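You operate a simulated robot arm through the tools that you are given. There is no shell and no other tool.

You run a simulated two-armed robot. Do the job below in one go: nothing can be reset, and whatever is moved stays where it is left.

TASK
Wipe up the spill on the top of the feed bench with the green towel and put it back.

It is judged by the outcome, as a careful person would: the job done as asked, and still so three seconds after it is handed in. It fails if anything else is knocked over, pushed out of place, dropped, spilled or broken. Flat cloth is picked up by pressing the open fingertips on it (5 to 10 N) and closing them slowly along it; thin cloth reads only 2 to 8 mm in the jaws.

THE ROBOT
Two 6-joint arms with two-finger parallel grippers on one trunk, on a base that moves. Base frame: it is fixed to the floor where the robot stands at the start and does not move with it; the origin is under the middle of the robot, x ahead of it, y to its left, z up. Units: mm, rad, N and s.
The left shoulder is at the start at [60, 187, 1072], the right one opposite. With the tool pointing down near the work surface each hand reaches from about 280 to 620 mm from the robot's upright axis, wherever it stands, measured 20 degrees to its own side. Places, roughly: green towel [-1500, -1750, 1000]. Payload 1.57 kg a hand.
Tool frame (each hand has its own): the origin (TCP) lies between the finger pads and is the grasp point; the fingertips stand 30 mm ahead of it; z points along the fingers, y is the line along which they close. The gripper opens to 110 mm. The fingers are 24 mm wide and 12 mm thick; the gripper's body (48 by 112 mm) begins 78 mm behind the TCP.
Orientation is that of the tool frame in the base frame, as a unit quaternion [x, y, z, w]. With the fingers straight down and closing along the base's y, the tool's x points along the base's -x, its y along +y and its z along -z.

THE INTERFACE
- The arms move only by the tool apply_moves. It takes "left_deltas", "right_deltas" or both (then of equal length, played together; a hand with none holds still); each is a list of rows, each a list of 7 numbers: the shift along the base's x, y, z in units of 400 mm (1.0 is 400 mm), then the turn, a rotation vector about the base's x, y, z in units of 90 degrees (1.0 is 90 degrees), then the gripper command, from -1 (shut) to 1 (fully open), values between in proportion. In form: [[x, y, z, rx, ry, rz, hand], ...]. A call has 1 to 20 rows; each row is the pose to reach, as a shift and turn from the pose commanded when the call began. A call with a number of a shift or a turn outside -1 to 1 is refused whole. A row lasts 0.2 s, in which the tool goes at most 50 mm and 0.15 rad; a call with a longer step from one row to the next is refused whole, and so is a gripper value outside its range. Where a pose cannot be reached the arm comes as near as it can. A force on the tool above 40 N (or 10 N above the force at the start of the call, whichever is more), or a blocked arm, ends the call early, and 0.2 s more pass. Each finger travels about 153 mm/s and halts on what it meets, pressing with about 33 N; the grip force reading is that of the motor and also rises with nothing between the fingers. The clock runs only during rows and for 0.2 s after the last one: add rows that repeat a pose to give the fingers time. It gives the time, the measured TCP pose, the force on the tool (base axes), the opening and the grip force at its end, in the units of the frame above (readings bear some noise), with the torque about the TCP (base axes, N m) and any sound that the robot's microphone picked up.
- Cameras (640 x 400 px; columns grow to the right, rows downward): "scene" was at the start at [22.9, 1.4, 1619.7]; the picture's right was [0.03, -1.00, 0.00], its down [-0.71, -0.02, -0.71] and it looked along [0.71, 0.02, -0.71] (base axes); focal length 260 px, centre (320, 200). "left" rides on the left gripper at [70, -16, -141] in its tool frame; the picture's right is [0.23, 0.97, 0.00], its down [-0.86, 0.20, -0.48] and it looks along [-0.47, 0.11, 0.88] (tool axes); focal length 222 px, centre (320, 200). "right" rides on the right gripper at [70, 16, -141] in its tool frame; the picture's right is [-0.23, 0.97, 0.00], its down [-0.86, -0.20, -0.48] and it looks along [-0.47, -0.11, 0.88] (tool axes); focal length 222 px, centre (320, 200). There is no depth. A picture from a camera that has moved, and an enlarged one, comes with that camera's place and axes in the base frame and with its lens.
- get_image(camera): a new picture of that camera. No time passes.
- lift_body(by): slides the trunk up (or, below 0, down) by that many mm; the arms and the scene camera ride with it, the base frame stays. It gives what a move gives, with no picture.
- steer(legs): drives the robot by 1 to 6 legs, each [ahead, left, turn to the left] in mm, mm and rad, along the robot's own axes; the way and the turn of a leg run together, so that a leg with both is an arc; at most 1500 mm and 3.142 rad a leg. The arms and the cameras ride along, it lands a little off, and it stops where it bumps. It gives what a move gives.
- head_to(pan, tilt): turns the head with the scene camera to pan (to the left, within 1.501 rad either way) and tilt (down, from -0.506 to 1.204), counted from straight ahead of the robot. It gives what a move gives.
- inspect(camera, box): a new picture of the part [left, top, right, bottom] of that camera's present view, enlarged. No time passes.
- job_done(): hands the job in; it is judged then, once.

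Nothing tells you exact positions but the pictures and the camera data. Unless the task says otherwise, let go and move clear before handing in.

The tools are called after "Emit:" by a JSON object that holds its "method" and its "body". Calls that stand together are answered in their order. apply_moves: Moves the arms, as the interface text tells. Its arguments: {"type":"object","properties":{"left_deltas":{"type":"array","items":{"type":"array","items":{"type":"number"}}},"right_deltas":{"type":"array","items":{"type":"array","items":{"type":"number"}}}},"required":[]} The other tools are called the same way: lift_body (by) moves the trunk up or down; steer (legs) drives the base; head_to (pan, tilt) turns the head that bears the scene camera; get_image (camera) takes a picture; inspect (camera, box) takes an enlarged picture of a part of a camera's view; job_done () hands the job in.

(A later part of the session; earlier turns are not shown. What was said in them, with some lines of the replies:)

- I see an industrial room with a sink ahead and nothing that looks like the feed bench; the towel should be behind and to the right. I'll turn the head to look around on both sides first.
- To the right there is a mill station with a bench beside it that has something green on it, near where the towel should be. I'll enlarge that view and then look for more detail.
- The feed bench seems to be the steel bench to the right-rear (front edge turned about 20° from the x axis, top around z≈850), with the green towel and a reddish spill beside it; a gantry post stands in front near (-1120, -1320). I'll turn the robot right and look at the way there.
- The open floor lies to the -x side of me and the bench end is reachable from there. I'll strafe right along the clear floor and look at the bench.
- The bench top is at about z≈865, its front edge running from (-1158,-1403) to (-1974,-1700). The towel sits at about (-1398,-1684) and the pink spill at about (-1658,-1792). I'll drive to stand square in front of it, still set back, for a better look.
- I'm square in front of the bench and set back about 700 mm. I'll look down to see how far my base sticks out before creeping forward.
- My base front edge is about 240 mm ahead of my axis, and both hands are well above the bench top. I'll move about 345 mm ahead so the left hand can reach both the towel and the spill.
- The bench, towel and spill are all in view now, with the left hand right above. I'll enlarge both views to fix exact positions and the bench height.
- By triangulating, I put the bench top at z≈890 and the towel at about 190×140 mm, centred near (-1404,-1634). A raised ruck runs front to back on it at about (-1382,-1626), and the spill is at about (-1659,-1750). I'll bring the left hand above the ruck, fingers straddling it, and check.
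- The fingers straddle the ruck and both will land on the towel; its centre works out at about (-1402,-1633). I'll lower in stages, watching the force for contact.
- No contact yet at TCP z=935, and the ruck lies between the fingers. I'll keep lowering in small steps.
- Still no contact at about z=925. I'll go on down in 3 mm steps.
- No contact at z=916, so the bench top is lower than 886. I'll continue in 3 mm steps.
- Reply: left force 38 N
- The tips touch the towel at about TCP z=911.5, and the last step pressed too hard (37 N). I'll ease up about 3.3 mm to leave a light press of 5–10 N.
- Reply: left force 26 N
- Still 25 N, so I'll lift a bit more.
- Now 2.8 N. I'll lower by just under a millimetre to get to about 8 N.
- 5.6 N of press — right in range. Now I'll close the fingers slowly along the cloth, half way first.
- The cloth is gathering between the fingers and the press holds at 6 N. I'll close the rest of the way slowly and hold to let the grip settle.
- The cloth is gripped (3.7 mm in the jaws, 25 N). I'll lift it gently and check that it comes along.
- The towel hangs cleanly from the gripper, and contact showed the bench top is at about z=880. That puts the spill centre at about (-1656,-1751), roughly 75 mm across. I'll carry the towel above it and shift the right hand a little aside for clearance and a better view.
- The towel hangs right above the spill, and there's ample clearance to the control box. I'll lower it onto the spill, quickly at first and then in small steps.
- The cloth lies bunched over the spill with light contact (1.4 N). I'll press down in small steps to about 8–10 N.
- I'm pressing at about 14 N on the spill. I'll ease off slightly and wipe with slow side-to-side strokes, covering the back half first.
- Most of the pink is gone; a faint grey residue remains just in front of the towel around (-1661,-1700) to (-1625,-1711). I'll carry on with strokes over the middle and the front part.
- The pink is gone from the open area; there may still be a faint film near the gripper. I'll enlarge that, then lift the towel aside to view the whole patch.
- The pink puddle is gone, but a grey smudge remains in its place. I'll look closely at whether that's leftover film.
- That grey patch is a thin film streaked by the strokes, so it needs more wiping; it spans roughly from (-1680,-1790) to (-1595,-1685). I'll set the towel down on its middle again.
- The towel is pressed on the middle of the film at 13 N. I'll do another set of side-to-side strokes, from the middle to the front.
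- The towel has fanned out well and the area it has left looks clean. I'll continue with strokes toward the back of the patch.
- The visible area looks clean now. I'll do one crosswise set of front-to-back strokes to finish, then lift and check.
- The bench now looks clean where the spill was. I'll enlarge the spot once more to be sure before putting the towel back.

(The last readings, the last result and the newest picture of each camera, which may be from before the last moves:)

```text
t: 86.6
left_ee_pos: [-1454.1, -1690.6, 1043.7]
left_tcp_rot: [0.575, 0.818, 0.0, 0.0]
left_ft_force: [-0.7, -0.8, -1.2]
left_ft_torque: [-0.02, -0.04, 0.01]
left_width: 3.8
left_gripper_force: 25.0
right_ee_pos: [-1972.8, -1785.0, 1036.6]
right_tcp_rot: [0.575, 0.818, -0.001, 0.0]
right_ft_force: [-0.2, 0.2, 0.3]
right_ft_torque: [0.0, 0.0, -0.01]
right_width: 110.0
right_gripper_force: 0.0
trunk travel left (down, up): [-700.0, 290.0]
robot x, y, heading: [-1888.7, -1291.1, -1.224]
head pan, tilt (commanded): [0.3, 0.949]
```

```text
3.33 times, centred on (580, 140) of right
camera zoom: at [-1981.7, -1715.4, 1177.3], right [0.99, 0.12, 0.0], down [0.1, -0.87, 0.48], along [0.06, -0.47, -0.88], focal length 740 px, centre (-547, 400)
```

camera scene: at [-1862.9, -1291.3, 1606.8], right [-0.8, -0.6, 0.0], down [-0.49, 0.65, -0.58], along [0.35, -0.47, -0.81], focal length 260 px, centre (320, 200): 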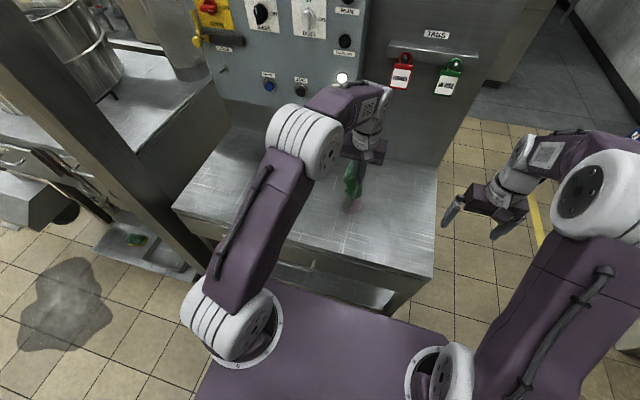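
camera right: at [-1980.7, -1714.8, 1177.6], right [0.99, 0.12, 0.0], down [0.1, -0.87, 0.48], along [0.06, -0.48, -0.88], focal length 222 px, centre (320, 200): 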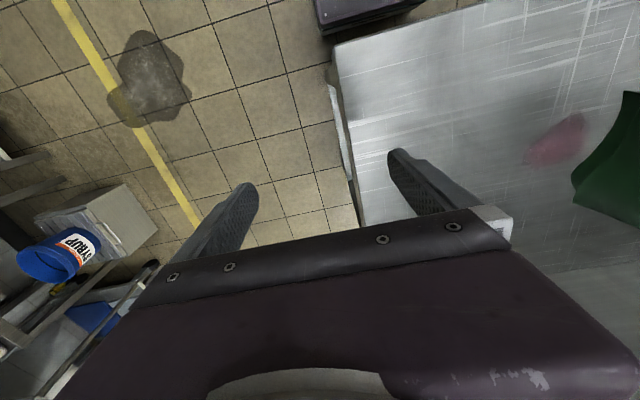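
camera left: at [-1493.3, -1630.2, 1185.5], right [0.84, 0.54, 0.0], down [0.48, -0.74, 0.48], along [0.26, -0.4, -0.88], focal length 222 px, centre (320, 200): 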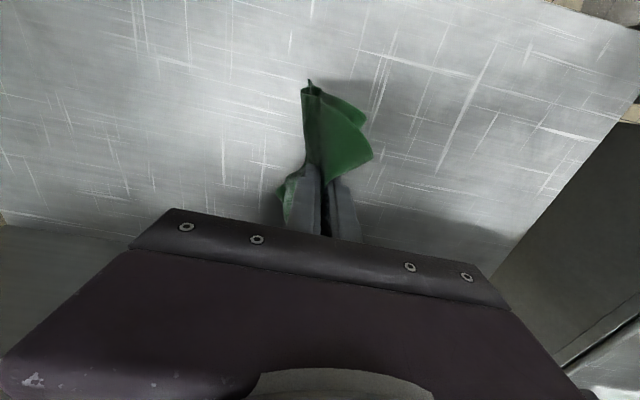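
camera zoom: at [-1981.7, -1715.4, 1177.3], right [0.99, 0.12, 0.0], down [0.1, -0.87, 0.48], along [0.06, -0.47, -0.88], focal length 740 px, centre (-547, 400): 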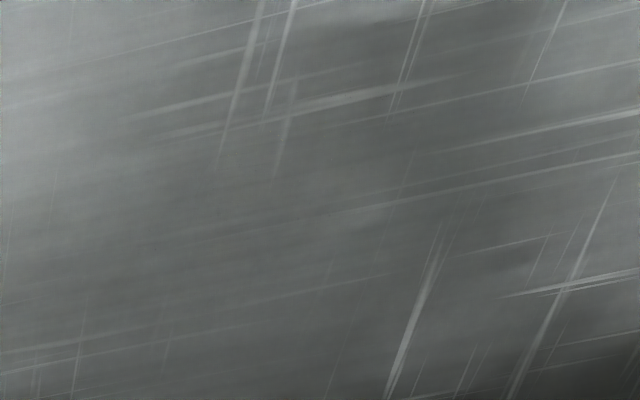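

The spot is clean. Now I'll put the towel back: it lay centred near (-1401,-1636) and I gripped it at about (-1384,-1625). I'll come down while moving left so the longer flap lays out to the right, as it lay before.

Emit:
{"method": "apply_moves", "body": {"left_deltas": [[0.01, 0.1015, -0.03, 0, 0, 0, -1], [0.01, 0.1015, -0.07, 0, 0, 0, -1], [0.0306, 0.1091, -0.1003, 0, 0, 0, -1], [0.0513, 0.1168, -0.1305, 0, 0, 0, -1], [0.0719, 0.1244, -0.1608, 0, 0, 0, -1], [0.0925, 0.132, -0.191, 0, 0, 0, -1], [0.1131, 0.1396, -0.2213, 0, 0, 0, -1], [0.1338, 0.1473, -0.2515, 0, 0, 0, -1], [0.1544, 0.1549, -0.2818, 0, 0, 0, -1], [0.175, 0.1625, -0.312, 0, 0, 0, -1], [0.175, 0.1625, -0.312, 0, 0, 0, -1]]}}

Emit:
{"method": "get_image", "body": {"camera": "left"}}

Emit:
{"method": "inspect", "body": {"camera": "scene", "box": [200, 110, 400, 250]}}

```text
t: 89.0
left_ee_pos: [-1384.1, -1623.5, 919.0]
left_tcp_rot: [0.575, 0.818, 0.0, 0.0]
left_ft_force: [-0.3, -0.3, 0.6]
left_ft_torque: [0.01, 0.0, -0.03]
left_width: 3.8
left_gripper_force: 24.6
right_ee_pos: [-1972.7, -1784.2, 1036.5]
right_tcp_rot: [0.575, 0.818, 0.001, 0.0]
right_ft_force: [0.3, 0.2, 0.0]
right_ft_torque: [0.02, 0.02, -0.01]
right_width: 110.2
right_gripper_force: 0.1
trunk travel left (down, up): [-700.0, 290.0]
robot x, y, heading: [-1889.6, -1287.1, -1.225]
head pan, tilt (commanded): [0.3, 0.949]
```

```text
taken
camera left: at [-1423.3, -1564.1, 1061.1], right [0.84, 0.54, 0.0], down [0.48, -0.74, 0.48], along [0.26, -0.4, -0.88], focal length 222 px, centre (320, 200)
```

left: 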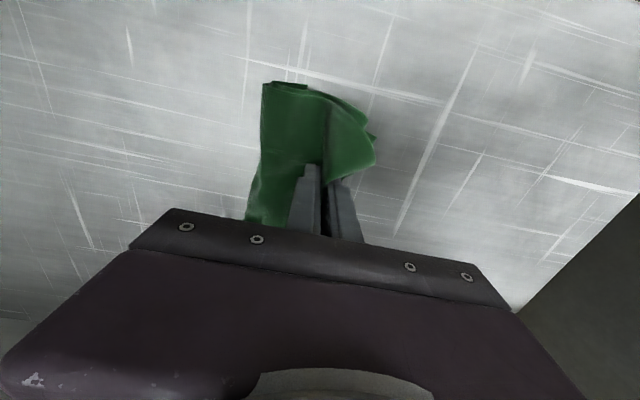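

```text
2.86 times, centred on (300, 180) of scene
camera zoom: at [-1863.8, -1291.6, 1606.8], right [-0.8, -0.6, 0.0], down [-0.49, 0.65, -0.58], along [0.35, -0.46, -0.81], focal length 743 px, centre (377, 257)
```

zoom: 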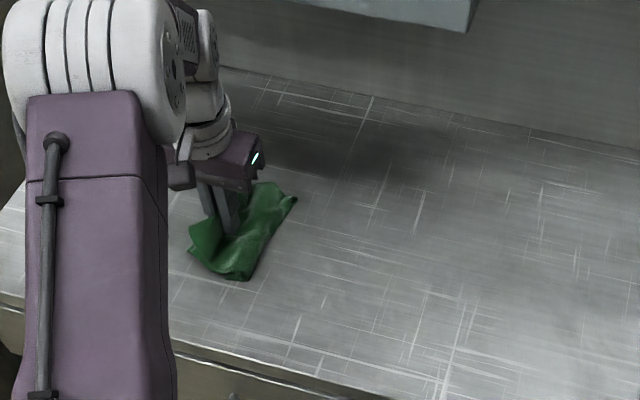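

The towel is down at its old place, but the right flap is partly bunched. I'll lift slightly, go back right and drag it left along the surface once so that flap trails out flatter.

Emit:
{"method": "apply_moves", "body": {"left_deltas": [[0, 0, 0.08, 0, 0, 0, -1], [-0.05, -0.018, 0.16, 0, 0, 0, -1], [-0.14, -0.051, 0.21, 0, 0, 0, -1], [-0.23, -0.084, 0.21, 0, 0, 0, -1], [-0.2585, -0.094, 0.16, 0, 0, 0, -1], [-0.2585, -0.094, 0.1, 0, 0, 0, -1], [-0.2585, -0.094, 0.04, 0, 0, 0, -1], [-0.2585, -0.094, 0.002, 0, 0, 0, -1], [-0.235, -0.0855, 0, 0, 0, 0, -1], [-0.2115, -0.0769, 0, 0, 0, 0, -1], [-0.188, -0.0684, 0, 0, 0, 0, -1], [-0.1645, -0.0598, 0, 0, 0, 0, -1], [-0.141, -0.0513, 0, 0, 0, 0, -1], [-0.1175, -0.0427, 0, 0, 0, 0, -1], [-0.094, -0.0342, 0, 0, 0, 0, -1], [-0.0705, -0.0256, 0, 0, 0, 0, -1], [-0.047, -0.0171, 0, 0, 0, 0, -1], [-0.0235, -0.0085, 0, 0, 0, 0, -1], [0, 0, 0, 0, 0, 0, -1], [0, 0, 0, 0, 0, 0, -1]]}}

Emit:
{"method": "get_image", "body": {"camera": "left"}}

Emit:
{"method": "inspect", "body": {"camera": "scene", "box": [200, 110, 400, 250]}}

```text
t: 93.2
left_ee_pos: [-1383.3, -1624.7, 919.6]
left_tcp_rot: [0.575, 0.818, 0.0, 0.001]
left_ft_force: [-0.2, -0.9, -1.0]
left_ft_torque: [0.01, -0.01, -0.02]
left_width: 3.6
left_gripper_force: 24.5
right_ee_pos: [-1972.3, -1784.0, 1036.7]
right_tcp_rot: [0.575, 0.818, 0.001, 0.0]
right_ft_force: [0.3, 0.2, -0.7]
right_ft_torque: [0.01, -0.01, -0.01]
right_width: 110.0
right_gripper_force: 0.0
trunk travel left (down, up): [-700.0, 290.0]
robot x, y, heading: [-1889.4, -1289.8, -1.224]
head pan, tilt (commanded): [0.3, 0.949]
```

```text
taken
camera left: at [-1422.8, -1564.5, 1061.3], right [0.84, 0.54, 0.0], down [0.48, -0.74, 0.48], along [0.26, -0.4, -0.88], focal length 222 px, centre (320, 200)
```

left: 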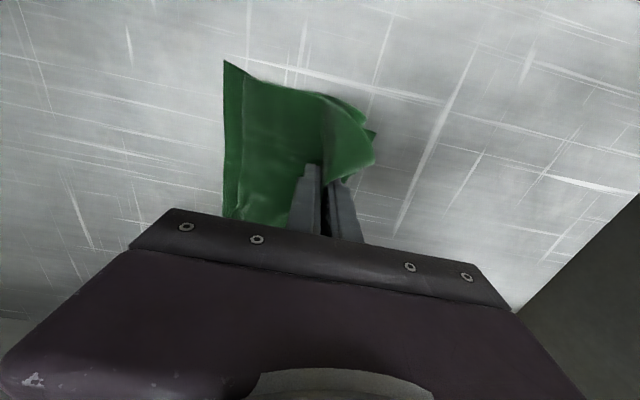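

```text
2.86 times, centred on (300, 180) of scene
camera zoom: at [-1863.7, -1291.7, 1606.8], right [-0.8, -0.6, 0.0], down [-0.49, 0.65, -0.58], along [0.35, -0.46, -0.81], focal length 743 px, centre (377, 257)
```

zoom: 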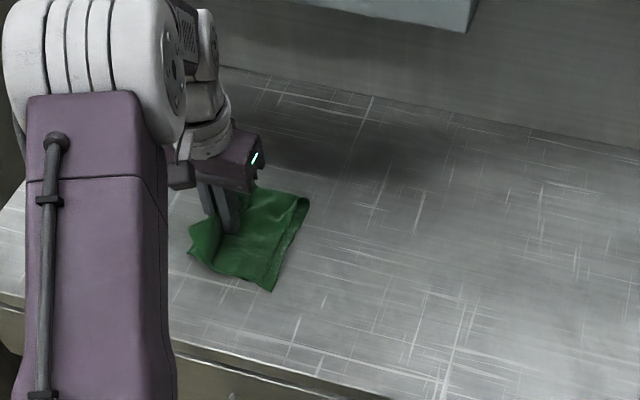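

The right flap now lies out flat, just as when I first gripped it. I'll lower to a light press and then open the fingers slowly to spread the cloth.

Emit:
{"method": "apply_moves", "body": {"left_deltas": [[0, 0, -0.005, 0, 0, 0, -1], [0, 0, -0.01, 0, 0, 0, -1], [0, 0, -0.01, 0, 0, 0, -1]]}}

Emit:
{"method": "apply_moves", "body": {"left_deltas": [[0, 0, -0.0025, 0, 0, 0, -1], [0, 0, -0.0025, 0, 0, 0, -1]]}}

```text
t: 94.0
left_ee_pos: [-1385.1, -1624.0, 916.4]
left_tcp_rot: [0.575, 0.818, 0.0, 0.0]
left_ft_force: [0.3, 0.1, 1.0]
left_ft_torque: [-0.05, 0.02, -0.01]
left_width: 4.0
left_gripper_force: 25.1
right_ee_pos: [-1972.5, -1784.9, 1035.7]
right_tcp_rot: [0.575, 0.818, 0.0, 0.0]
right_ft_force: [0.7, 0.8, 0.0]
right_ft_torque: [-0.04, 0.0, 0.03]
right_width: 110.1
right_gripper_force: 0.1
trunk travel left (down, up): [-700.0, 290.0]
robot x, y, heading: [-1888.9, -1287.2, -1.221]
head pan, tilt (commanded): [0.3, 0.949]
```

```text
t: 94.6
left_ee_pos: [-1384.5, -1624.5, 914.2]
left_tcp_rot: [0.576, 0.818, 0.0, 0.0]
left_ft_force: [-0.4, -0.9, 1.2]
left_ft_torque: [0.01, 0.03, 0.02]
left_width: 4.0
left_gripper_force: 24.1
right_ee_pos: [-1973.3, -1784.7, 1038.3]
right_tcp_rot: [0.576, 0.818, 0.0, 0.0]
right_ft_force: [-0.1, -0.8, 1.0]
right_ft_torque: [0.03, -0.02, -0.04]
right_width: 109.8
right_gripper_force: 0.1
trunk travel left (down, up): [-700.0, 290.0]
robot x, y, heading: [-1887.1, -1287.3, -1.221]
head pan, tilt (commanded): [0.3, 0.949]
```

Emit:
{"method": "apply_moves", "body": {"left_deltas": [[0, 0, -0.0025, 0, 0, 0, -1], [0, 0, -0.0045, 0, 0, 0, -1], [0, 0, -0.0045, 0, 0, 0, -1]]}}

```text
t: 95.4
left_ee_pos: [-1383.3, -1624.4, 912.2]
left_tcp_rot: [0.575, 0.818, -0.001, 0.001]
left_ft_force: [-0.4, -0.6, 3.9]
left_ft_torque: [-0.02, 0.02, -0.02]
left_width: 3.5
left_gripper_force: 24.7
right_ee_pos: [-1973.6, -1784.1, 1035.7]
right_tcp_rot: [0.575, 0.818, 0.0, 0.0]
right_ft_force: [0.4, -0.6, 0.0]
right_ft_torque: [-0.01, -0.02, 0.01]
right_width: 110.1
right_gripper_force: 0.0
trunk travel left (down, up): [-700.0, 290.0]
robot x, y, heading: [-1886.6, -1289.2, -1.223]
head pan, tilt (commanded): [0.3, 0.949]
```

The press is 3.9 N. Now I'll open the fingers slowly, keeping the light press, to spread the gathered cloth.

Emit:
{"method": "apply_moves", "body": {"left_deltas": [[0, 0, -0.0005, 0, 0, 0, -0.93], [0, 0, -0.0005, 0, 0, 0, -0.86], [0, 0, -0.0005, 0, 0, 0, -0.79], [0, 0, -0.0005, 0, 0, 0, -0.72], [0, 0, -0.0005, 0, 0, 0, -0.65], [0, 0, -0.0005, 0, 0, 0, -0.58], [0, 0, -0.0005, 0, 0, 0, -0.51], [0, 0, -0.0005, 0, 0, 0, -0.44], [0, 0, -0.0005, 0, 0, 0, -0.37], [0, 0, -0.0005, 0, 0, 0, -0.3], [0, 0, -0.0005, 0, 0, 0, -0.23], [0, 0, -0.0005, 0, 0, 0, -0.16], [0, 0, -0.0005, 0, 0, 0, -0.09], [0, 0, -0.0005, 0, 0, 0, -0.02], [0, 0, -0.0005, 0, 0, 0, 0.05], [0, 0, -0.0005, 0, 0, 0, 0.12], [0, 0, -0.0005, 0, 0, 0, 0.19], [0, 0, -0.0005, 0, 0, 0, 0.26], [0, 0, -0.0005, 0, 0, 0, 0.33], [0, 0, -0.0005, 0, 0, 0, 0.4]]}}

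Emit:
{"method": "get_image", "body": {"camera": "left"}}

Emit:
{"method": "inspect", "body": {"camera": "scene", "box": [200, 110, 400, 250]}}

```text
t: 99.6
left_ee_pos: [-1383.2, -1625.1, 912.7]
left_tcp_rot: [0.575, 0.818, 0.0, 0.0]
left_ft_force: [1.1, 0.7, 3.1]
left_ft_torque: [-0.07, 0.08, 0.0]
left_width: 75.7
left_gripper_force: 0.1
right_ee_pos: [-1973.1, -1783.8, 1036.6]
right_tcp_rot: [0.575, 0.818, 0.0, 0.0]
right_ft_force: [0.0, -0.2, -0.5]
right_ft_torque: [0.02, -0.02, -0.03]
right_width: 110.0
right_gripper_force: 0.0
trunk travel left (down, up): [-700.0, 290.0]
robot x, y, heading: [-1890.6, -1289.8, -1.227]
head pan, tilt (commanded): [0.3, 0.949]
```

```text
taken
camera left: at [-1423.0, -1564.2, 1054.1], right [0.84, 0.54, 0.0], down [0.48, -0.74, 0.48], along [0.26, -0.4, -0.88], focal length 222 px, centre (320, 200)
```

left: 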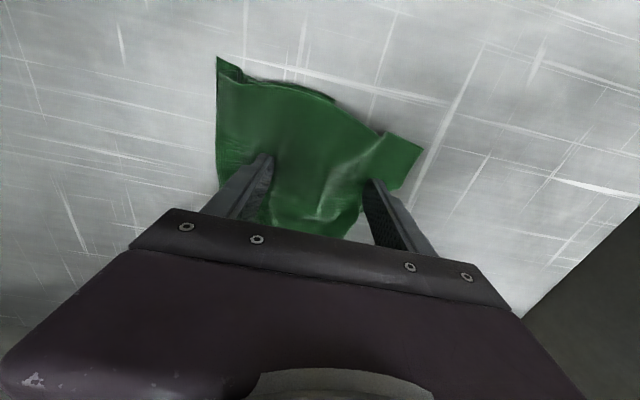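

```text
2.86 times, centred on (300, 180) of scene
camera zoom: at [-1863.7, -1291.1, 1606.8], right [-0.8, -0.6, 0.0], down [-0.49, 0.65, -0.58], along [0.35, -0.47, -0.81], focal length 743 px, centre (377, 257)
```

zoom: 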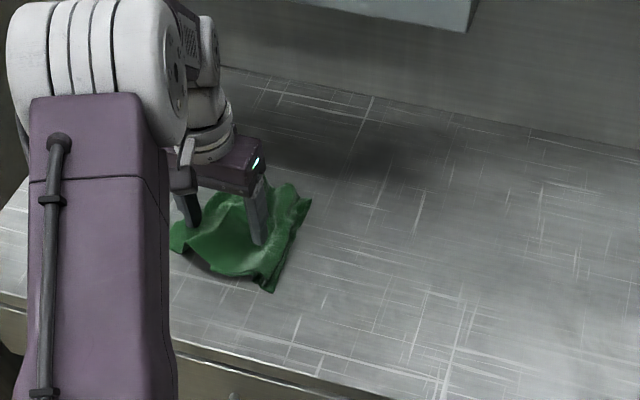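

The cloth spread out nicely back where it was. I'll lift the hand straight up, slowly at first, and check.

Emit:
{"method": "apply_moves", "body": {"left_deltas": [[0, 0, 0.01, 0, 0, 0, 0.4], [0, 0, 0.03, 0, 0, 0, 0.4], [0, 0, 0.06, 0, 0, 0, 0.4], [0, 0, 0.12, 0, 0, 0, 0.4], [0, 0, 0.2, 0, 0, 0, 0.4], [0, 0, 0.3, 0, 0, 0, 0.4], [0, 0, 0.4, 0, 0, 0, 0.4], [0, 0, 0.5, 0, 0, 0, 0.4], [0, 0, 0.5, 0, 0, 0, 0.4]]}}

Emit:
{"method": "get_image", "body": {"camera": "left"}}

Emit:
{"method": "inspect", "body": {"camera": "scene", "box": [200, 110, 400, 250]}}

```text
t: 101.6
left_ee_pos: [-1385.3, -1625.9, 1112.8]
left_tcp_rot: [0.575, 0.818, -0.001, 0.0]
left_ft_force: [0.2, -0.2, -0.1]
left_ft_torque: [0.0, 0.01, -0.04]
left_width: 77.1
left_gripper_force: 0.1
right_ee_pos: [-1972.9, -1784.7, 1036.3]
right_tcp_rot: [0.575, 0.818, 0.0, 0.0]
right_ft_force: [0.1, 1.2, 0.6]
right_ft_torque: [0.01, 0.01, -0.02]
right_width: 109.8
right_gripper_force: 0.1
trunk travel left (down, up): [-700.0, 290.0]
robot x, y, heading: [-1891.4, -1288.9, -1.225]
head pan, tilt (commanded): [0.3, 0.949]
```

```text
taken
camera left: at [-1423.3, -1564.4, 1254.3], right [0.84, 0.54, 0.0], down [0.48, -0.74, 0.48], along [0.26, -0.4, -0.88], focal length 222 px, centre (320, 200)
```

left: 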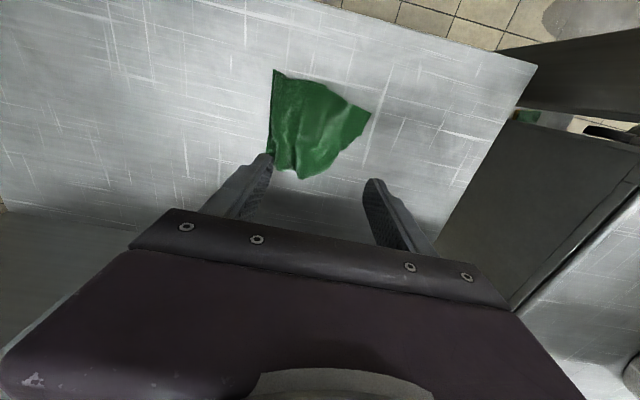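

```text
2.86 times, centred on (300, 180) of scene
camera zoom: at [-1863.1, -1291.9, 1606.8], right [-0.8, -0.6, 0.0], down [-0.49, 0.65, -0.58], along [0.35, -0.46, -0.81], focal length 743 px, centre (377, 257)
```

zoom: 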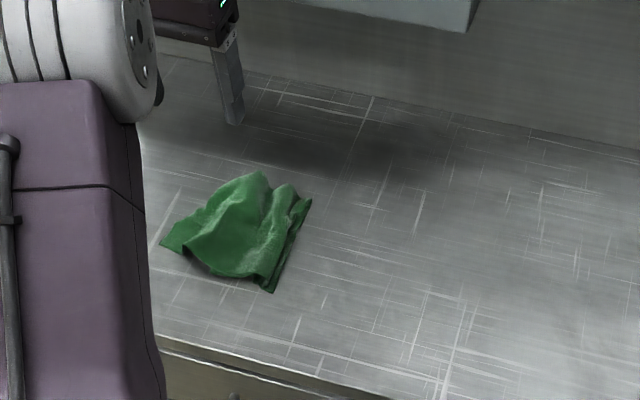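

The towel lies released at its old spot, centred at about (-1404,-1645), within 10 mm of where it was. I'll move the left hand over towards the old spill area, still high, for one last close check that it's clean.

Emit:
{"method": "apply_moves", "body": {"left_deltas": [[-0.09, 0.0, 0.03, 0, 0, 0, 0.6], [-0.19, 0.0, 0.03, 0, 0, 0, 0.8], [-0.29, 0.0, 0.03, 0, 0, 0, 1], [-0.38, 0.06, 0.03, 0, 0, 0, 1], [-0.38, 0.06, 0.03, 0, 0, 0, 1]]}}

Emit:
{"method": "get_image", "body": {"camera": "left"}}

Emit:
{"method": "inspect", "body": {"camera": "scene", "box": [310, 165, 410, 235]}}

Emit:
{"method": "get_image", "body": {"camera": "scene"}}

```text
t: 102.8
left_ee_pos: [-1536.4, -1600.9, 1124.1]
left_tcp_rot: [0.575, 0.818, 0.0, 0.0]
left_ft_force: [0.3, 0.6, -0.5]
left_ft_torque: [0.04, 0.0, 0.0]
left_width: 109.9
left_gripper_force: 0.0
right_ee_pos: [-1972.2, -1784.7, 1035.2]
right_tcp_rot: [0.575, 0.818, 0.001, -0.001]
right_ft_force: [0.0, 0.6, -0.5]
right_ft_torque: [0.04, 0.0, -0.01]
right_width: 110.0
right_gripper_force: 0.2
trunk travel left (down, up): [-700.0, 290.0]
robot x, y, heading: [-1886.9, -1287.4, -1.226]
head pan, tilt (commanded): [0.3, 0.949]
```

```text
taken
camera left: at [-1574.7, -1540.5, 1265.8], right [0.84, 0.54, 0.0], down [0.48, -0.74, 0.48], along [0.26, -0.4, -0.88], focal length 222 px, centre (320, 200)
```

left: 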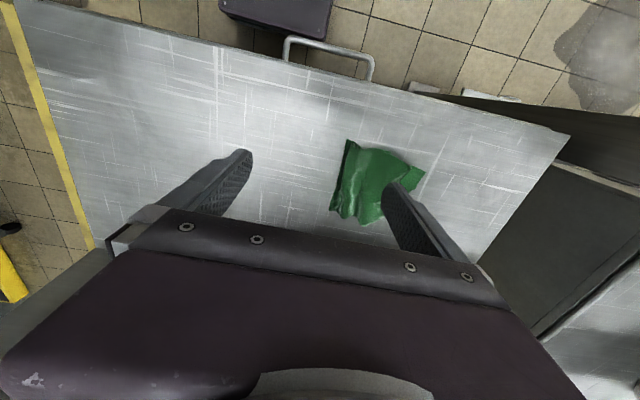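

```text
5.71 times, centred on (360, 200) of scene
camera zoom: at [-1862.3, -1292.5, 1606.8], right [-0.8, -0.6, 0.0], down [-0.49, 0.65, -0.58], along [0.35, -0.46, -0.81], focal length 1486 px, centre (91, 200)
```

zoom: 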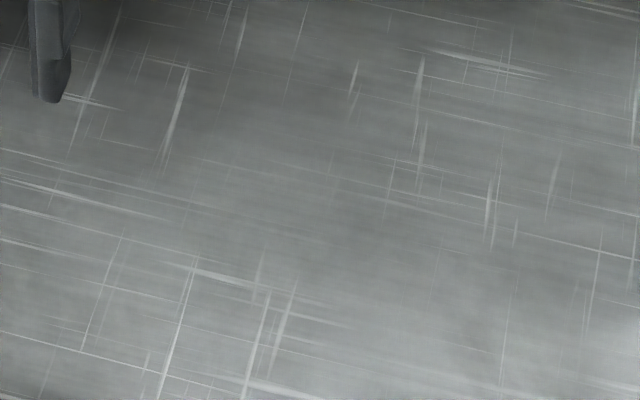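

```text
taken
camera scene: at [-1862.3, -1292.5, 1606.8], right [-0.8, -0.6, 0.0], down [-0.49, 0.65, -0.58], along [0.35, -0.46, -0.81], focal length 260 px, centre (320, 200)
```

scene: 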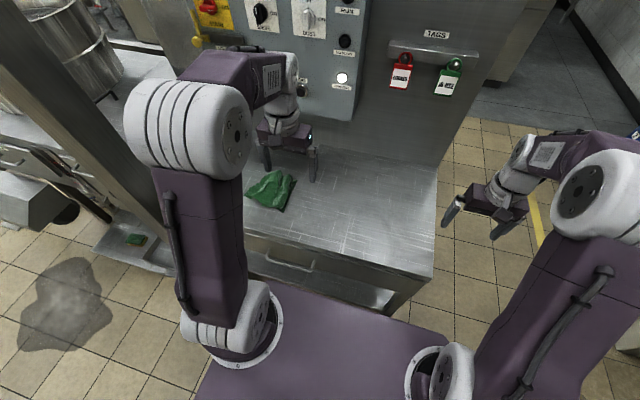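

Everything else is undisturbed and the towel is in place. For certainty I'll bring the left camera close over the old spill spot to check for leftover specks.

Emit:
{"method": "apply_moves", "body": {"left_deltas": [[-0.04, -0.08, -0.04, 0, 0, 0, 1], [-0.08, -0.16, -0.08, 0, 0, 0, 1], [-0.12, -0.24, -0.12, 0, 0, 0, 1], [-0.16, -0.32, -0.18, 0, 0, 0, 1], [-0.2, -0.4, -0.25, 0, 0, 0, 1], [-0.235, -0.47, -0.31, 0, 0, 0, 1], [-0.235, -0.47, -0.31, 0, 0, 0, 1]]}}

Emit:
{"method": "get_image", "body": {"camera": "left"}}

Emit:
{"method": "inspect", "body": {"camera": "left", "box": [220, 20, 420, 145]}}

```text
t: 104.4
left_ee_pos: [-1630.1, -1788.0, 999.8]
left_tcp_rot: [0.575, 0.818, 0.0, -0.001]
left_ft_force: [0.8, 0.7, -0.3]
left_ft_torque: [-0.03, 0.01, -0.04]
left_width: 110.1
left_gripper_force: 0.0
right_ee_pos: [-1972.7, -1784.4, 1036.3]
right_tcp_rot: [0.575, 0.818, 0.0, 0.0]
right_ft_force: [0.4, -0.8, 0.1]
right_ft_torque: [0.01, -0.03, -0.05]
right_width: 109.9
right_gripper_force: 0.1
trunk travel left (down, up): [-700.0, 290.0]
robot x, y, heading: [-1887.6, -1285.1, -1.226]
head pan, tilt (commanded): [0.3, 0.949]
```

```text
taken
camera left: at [-1668.8, -1726.7, 1141.5], right [0.84, 0.54, 0.0], down [0.48, -0.74, 0.48], along [0.26, -0.4, -0.88], focal length 222 px, centre (320, 200)
```

left: 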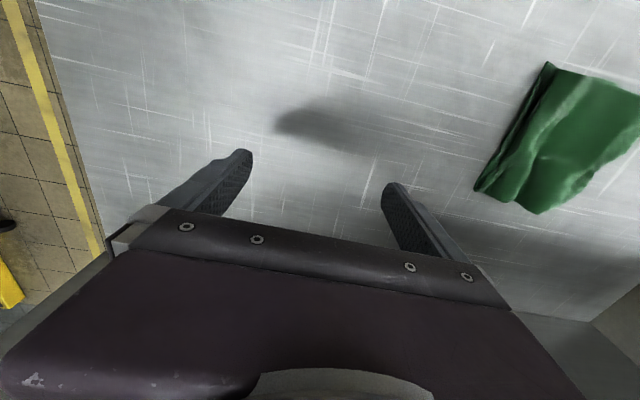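

```text
3.20 times, centred on (320, 82) of left
camera zoom: at [-1668.8, -1726.7, 1141.5], right [0.84, 0.54, 0.0], down [0.48, -0.74, 0.48], along [0.26, -0.4, -0.88], focal length 711 px, centre (320, 576)
```

zoom: 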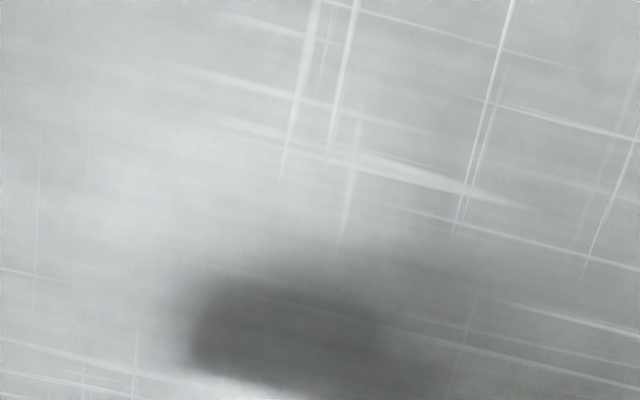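

The surface is clean; the dark blur is only the hand's shadow. I'll bring the hand back up and clear of the bench top, then take a last look.

Emit:
{"method": "apply_moves", "body": {"left_deltas": [[0, 0.02, 0.08, 0, 0, 0, 1], [0, 0.06, 0.18, 0, 0, 0, 1], [0.02, 0.14, 0.26, 0, 0, 0, 1], [0.04, 0.22, 0.31, 0, 0, 0, 1], [0.06, 0.32, 0.33, 0, 0, 0, 1], [0.08, 0.42, 0.33, 0, 0, 0, 1], [0.08, 0.47, 0.33, 0, 0, 0, 1], [0.08, 0.47, 0.33, 0, 0, 0, 1]]}}

Emit:
{"method": "get_image", "body": {"camera": "scene"}}

Emit:
{"method": "get_image", "body": {"camera": "left"}}

```text
t: 106.2
left_ee_pos: [-1597.5, -1601.9, 1131.7]
left_tcp_rot: [0.575, 0.818, 0.0, 0.0]
left_ft_force: [-0.3, 0.0, 0.4]
left_ft_torque: [-0.01, -0.02, -0.01]
left_width: 109.8
left_gripper_force: 0.1
right_ee_pos: [-1973.9, -1785.5, 1035.8]
right_tcp_rot: [0.575, 0.818, 0.0, 0.0]
right_ft_force: [-1.2, 0.3, -0.9]
right_ft_torque: [0.01, 0.0, 0.0]
right_width: 110.1
right_gripper_force: 0.0
trunk travel left (down, up): [-700.0, 290.0]
robot x, y, heading: [-1887.2, -1288.4, -1.22]
head pan, tilt (commanded): [0.3, 0.949]
```

```text
taken
camera scene: at [-1863.4, -1292.1, 1606.8], right [-0.8, -0.6, 0.0], down [-0.49, 0.65, -0.58], along [0.35, -0.46, -0.81], focal length 260 px, centre (320, 200)
```

scene: 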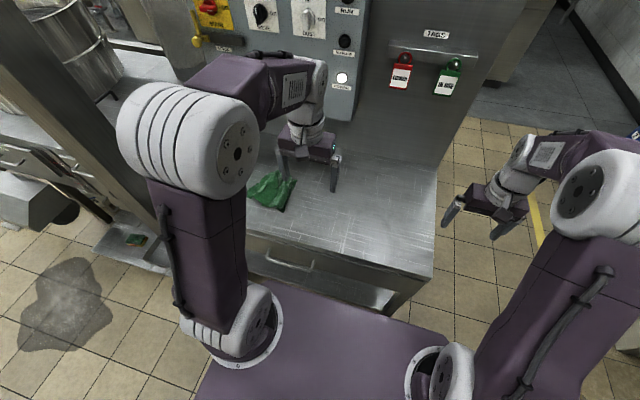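

```text
taken
camera left: at [-1637.0, -1541.0, 1273.7], right [0.84, 0.54, 0.0], down [0.48, -0.74, 0.48], along [0.26, -0.4, -0.88], focal length 222 px, centre (320, 200)
```

left: 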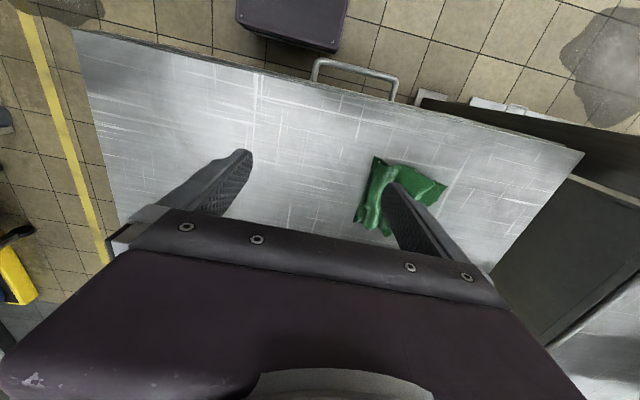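

The spill is wiped away, the green towel is back in its old place on the bench, and both hands are empty and clear. Nothing else was disturbed, so I'm handing in.

Emit:
{"method": "job_done", "body": {}}

```text
The job is handed in.
```

I wiped up the spill on top of the feed bench with the green towel, and the towel is back in place. I've handed the job in, but no verdict has come back yet.

- **Spill:** The first round of wiping took off the pink puddle but left a grey film. A second round cleared it, and close-up views afterwards showed no residue.
- **Towel:** It lies about 10 mm from where it was. It is spread out but a bit wrinkled, with the back-left corner folded over.
- **Surroundings:** I saw nothing else moved or knocked over. Both hands are empty and raised clear of the bench.

The drawer on that bench is labelled "Screens". I took it to be the feed bench because it held both the towel and the spill.
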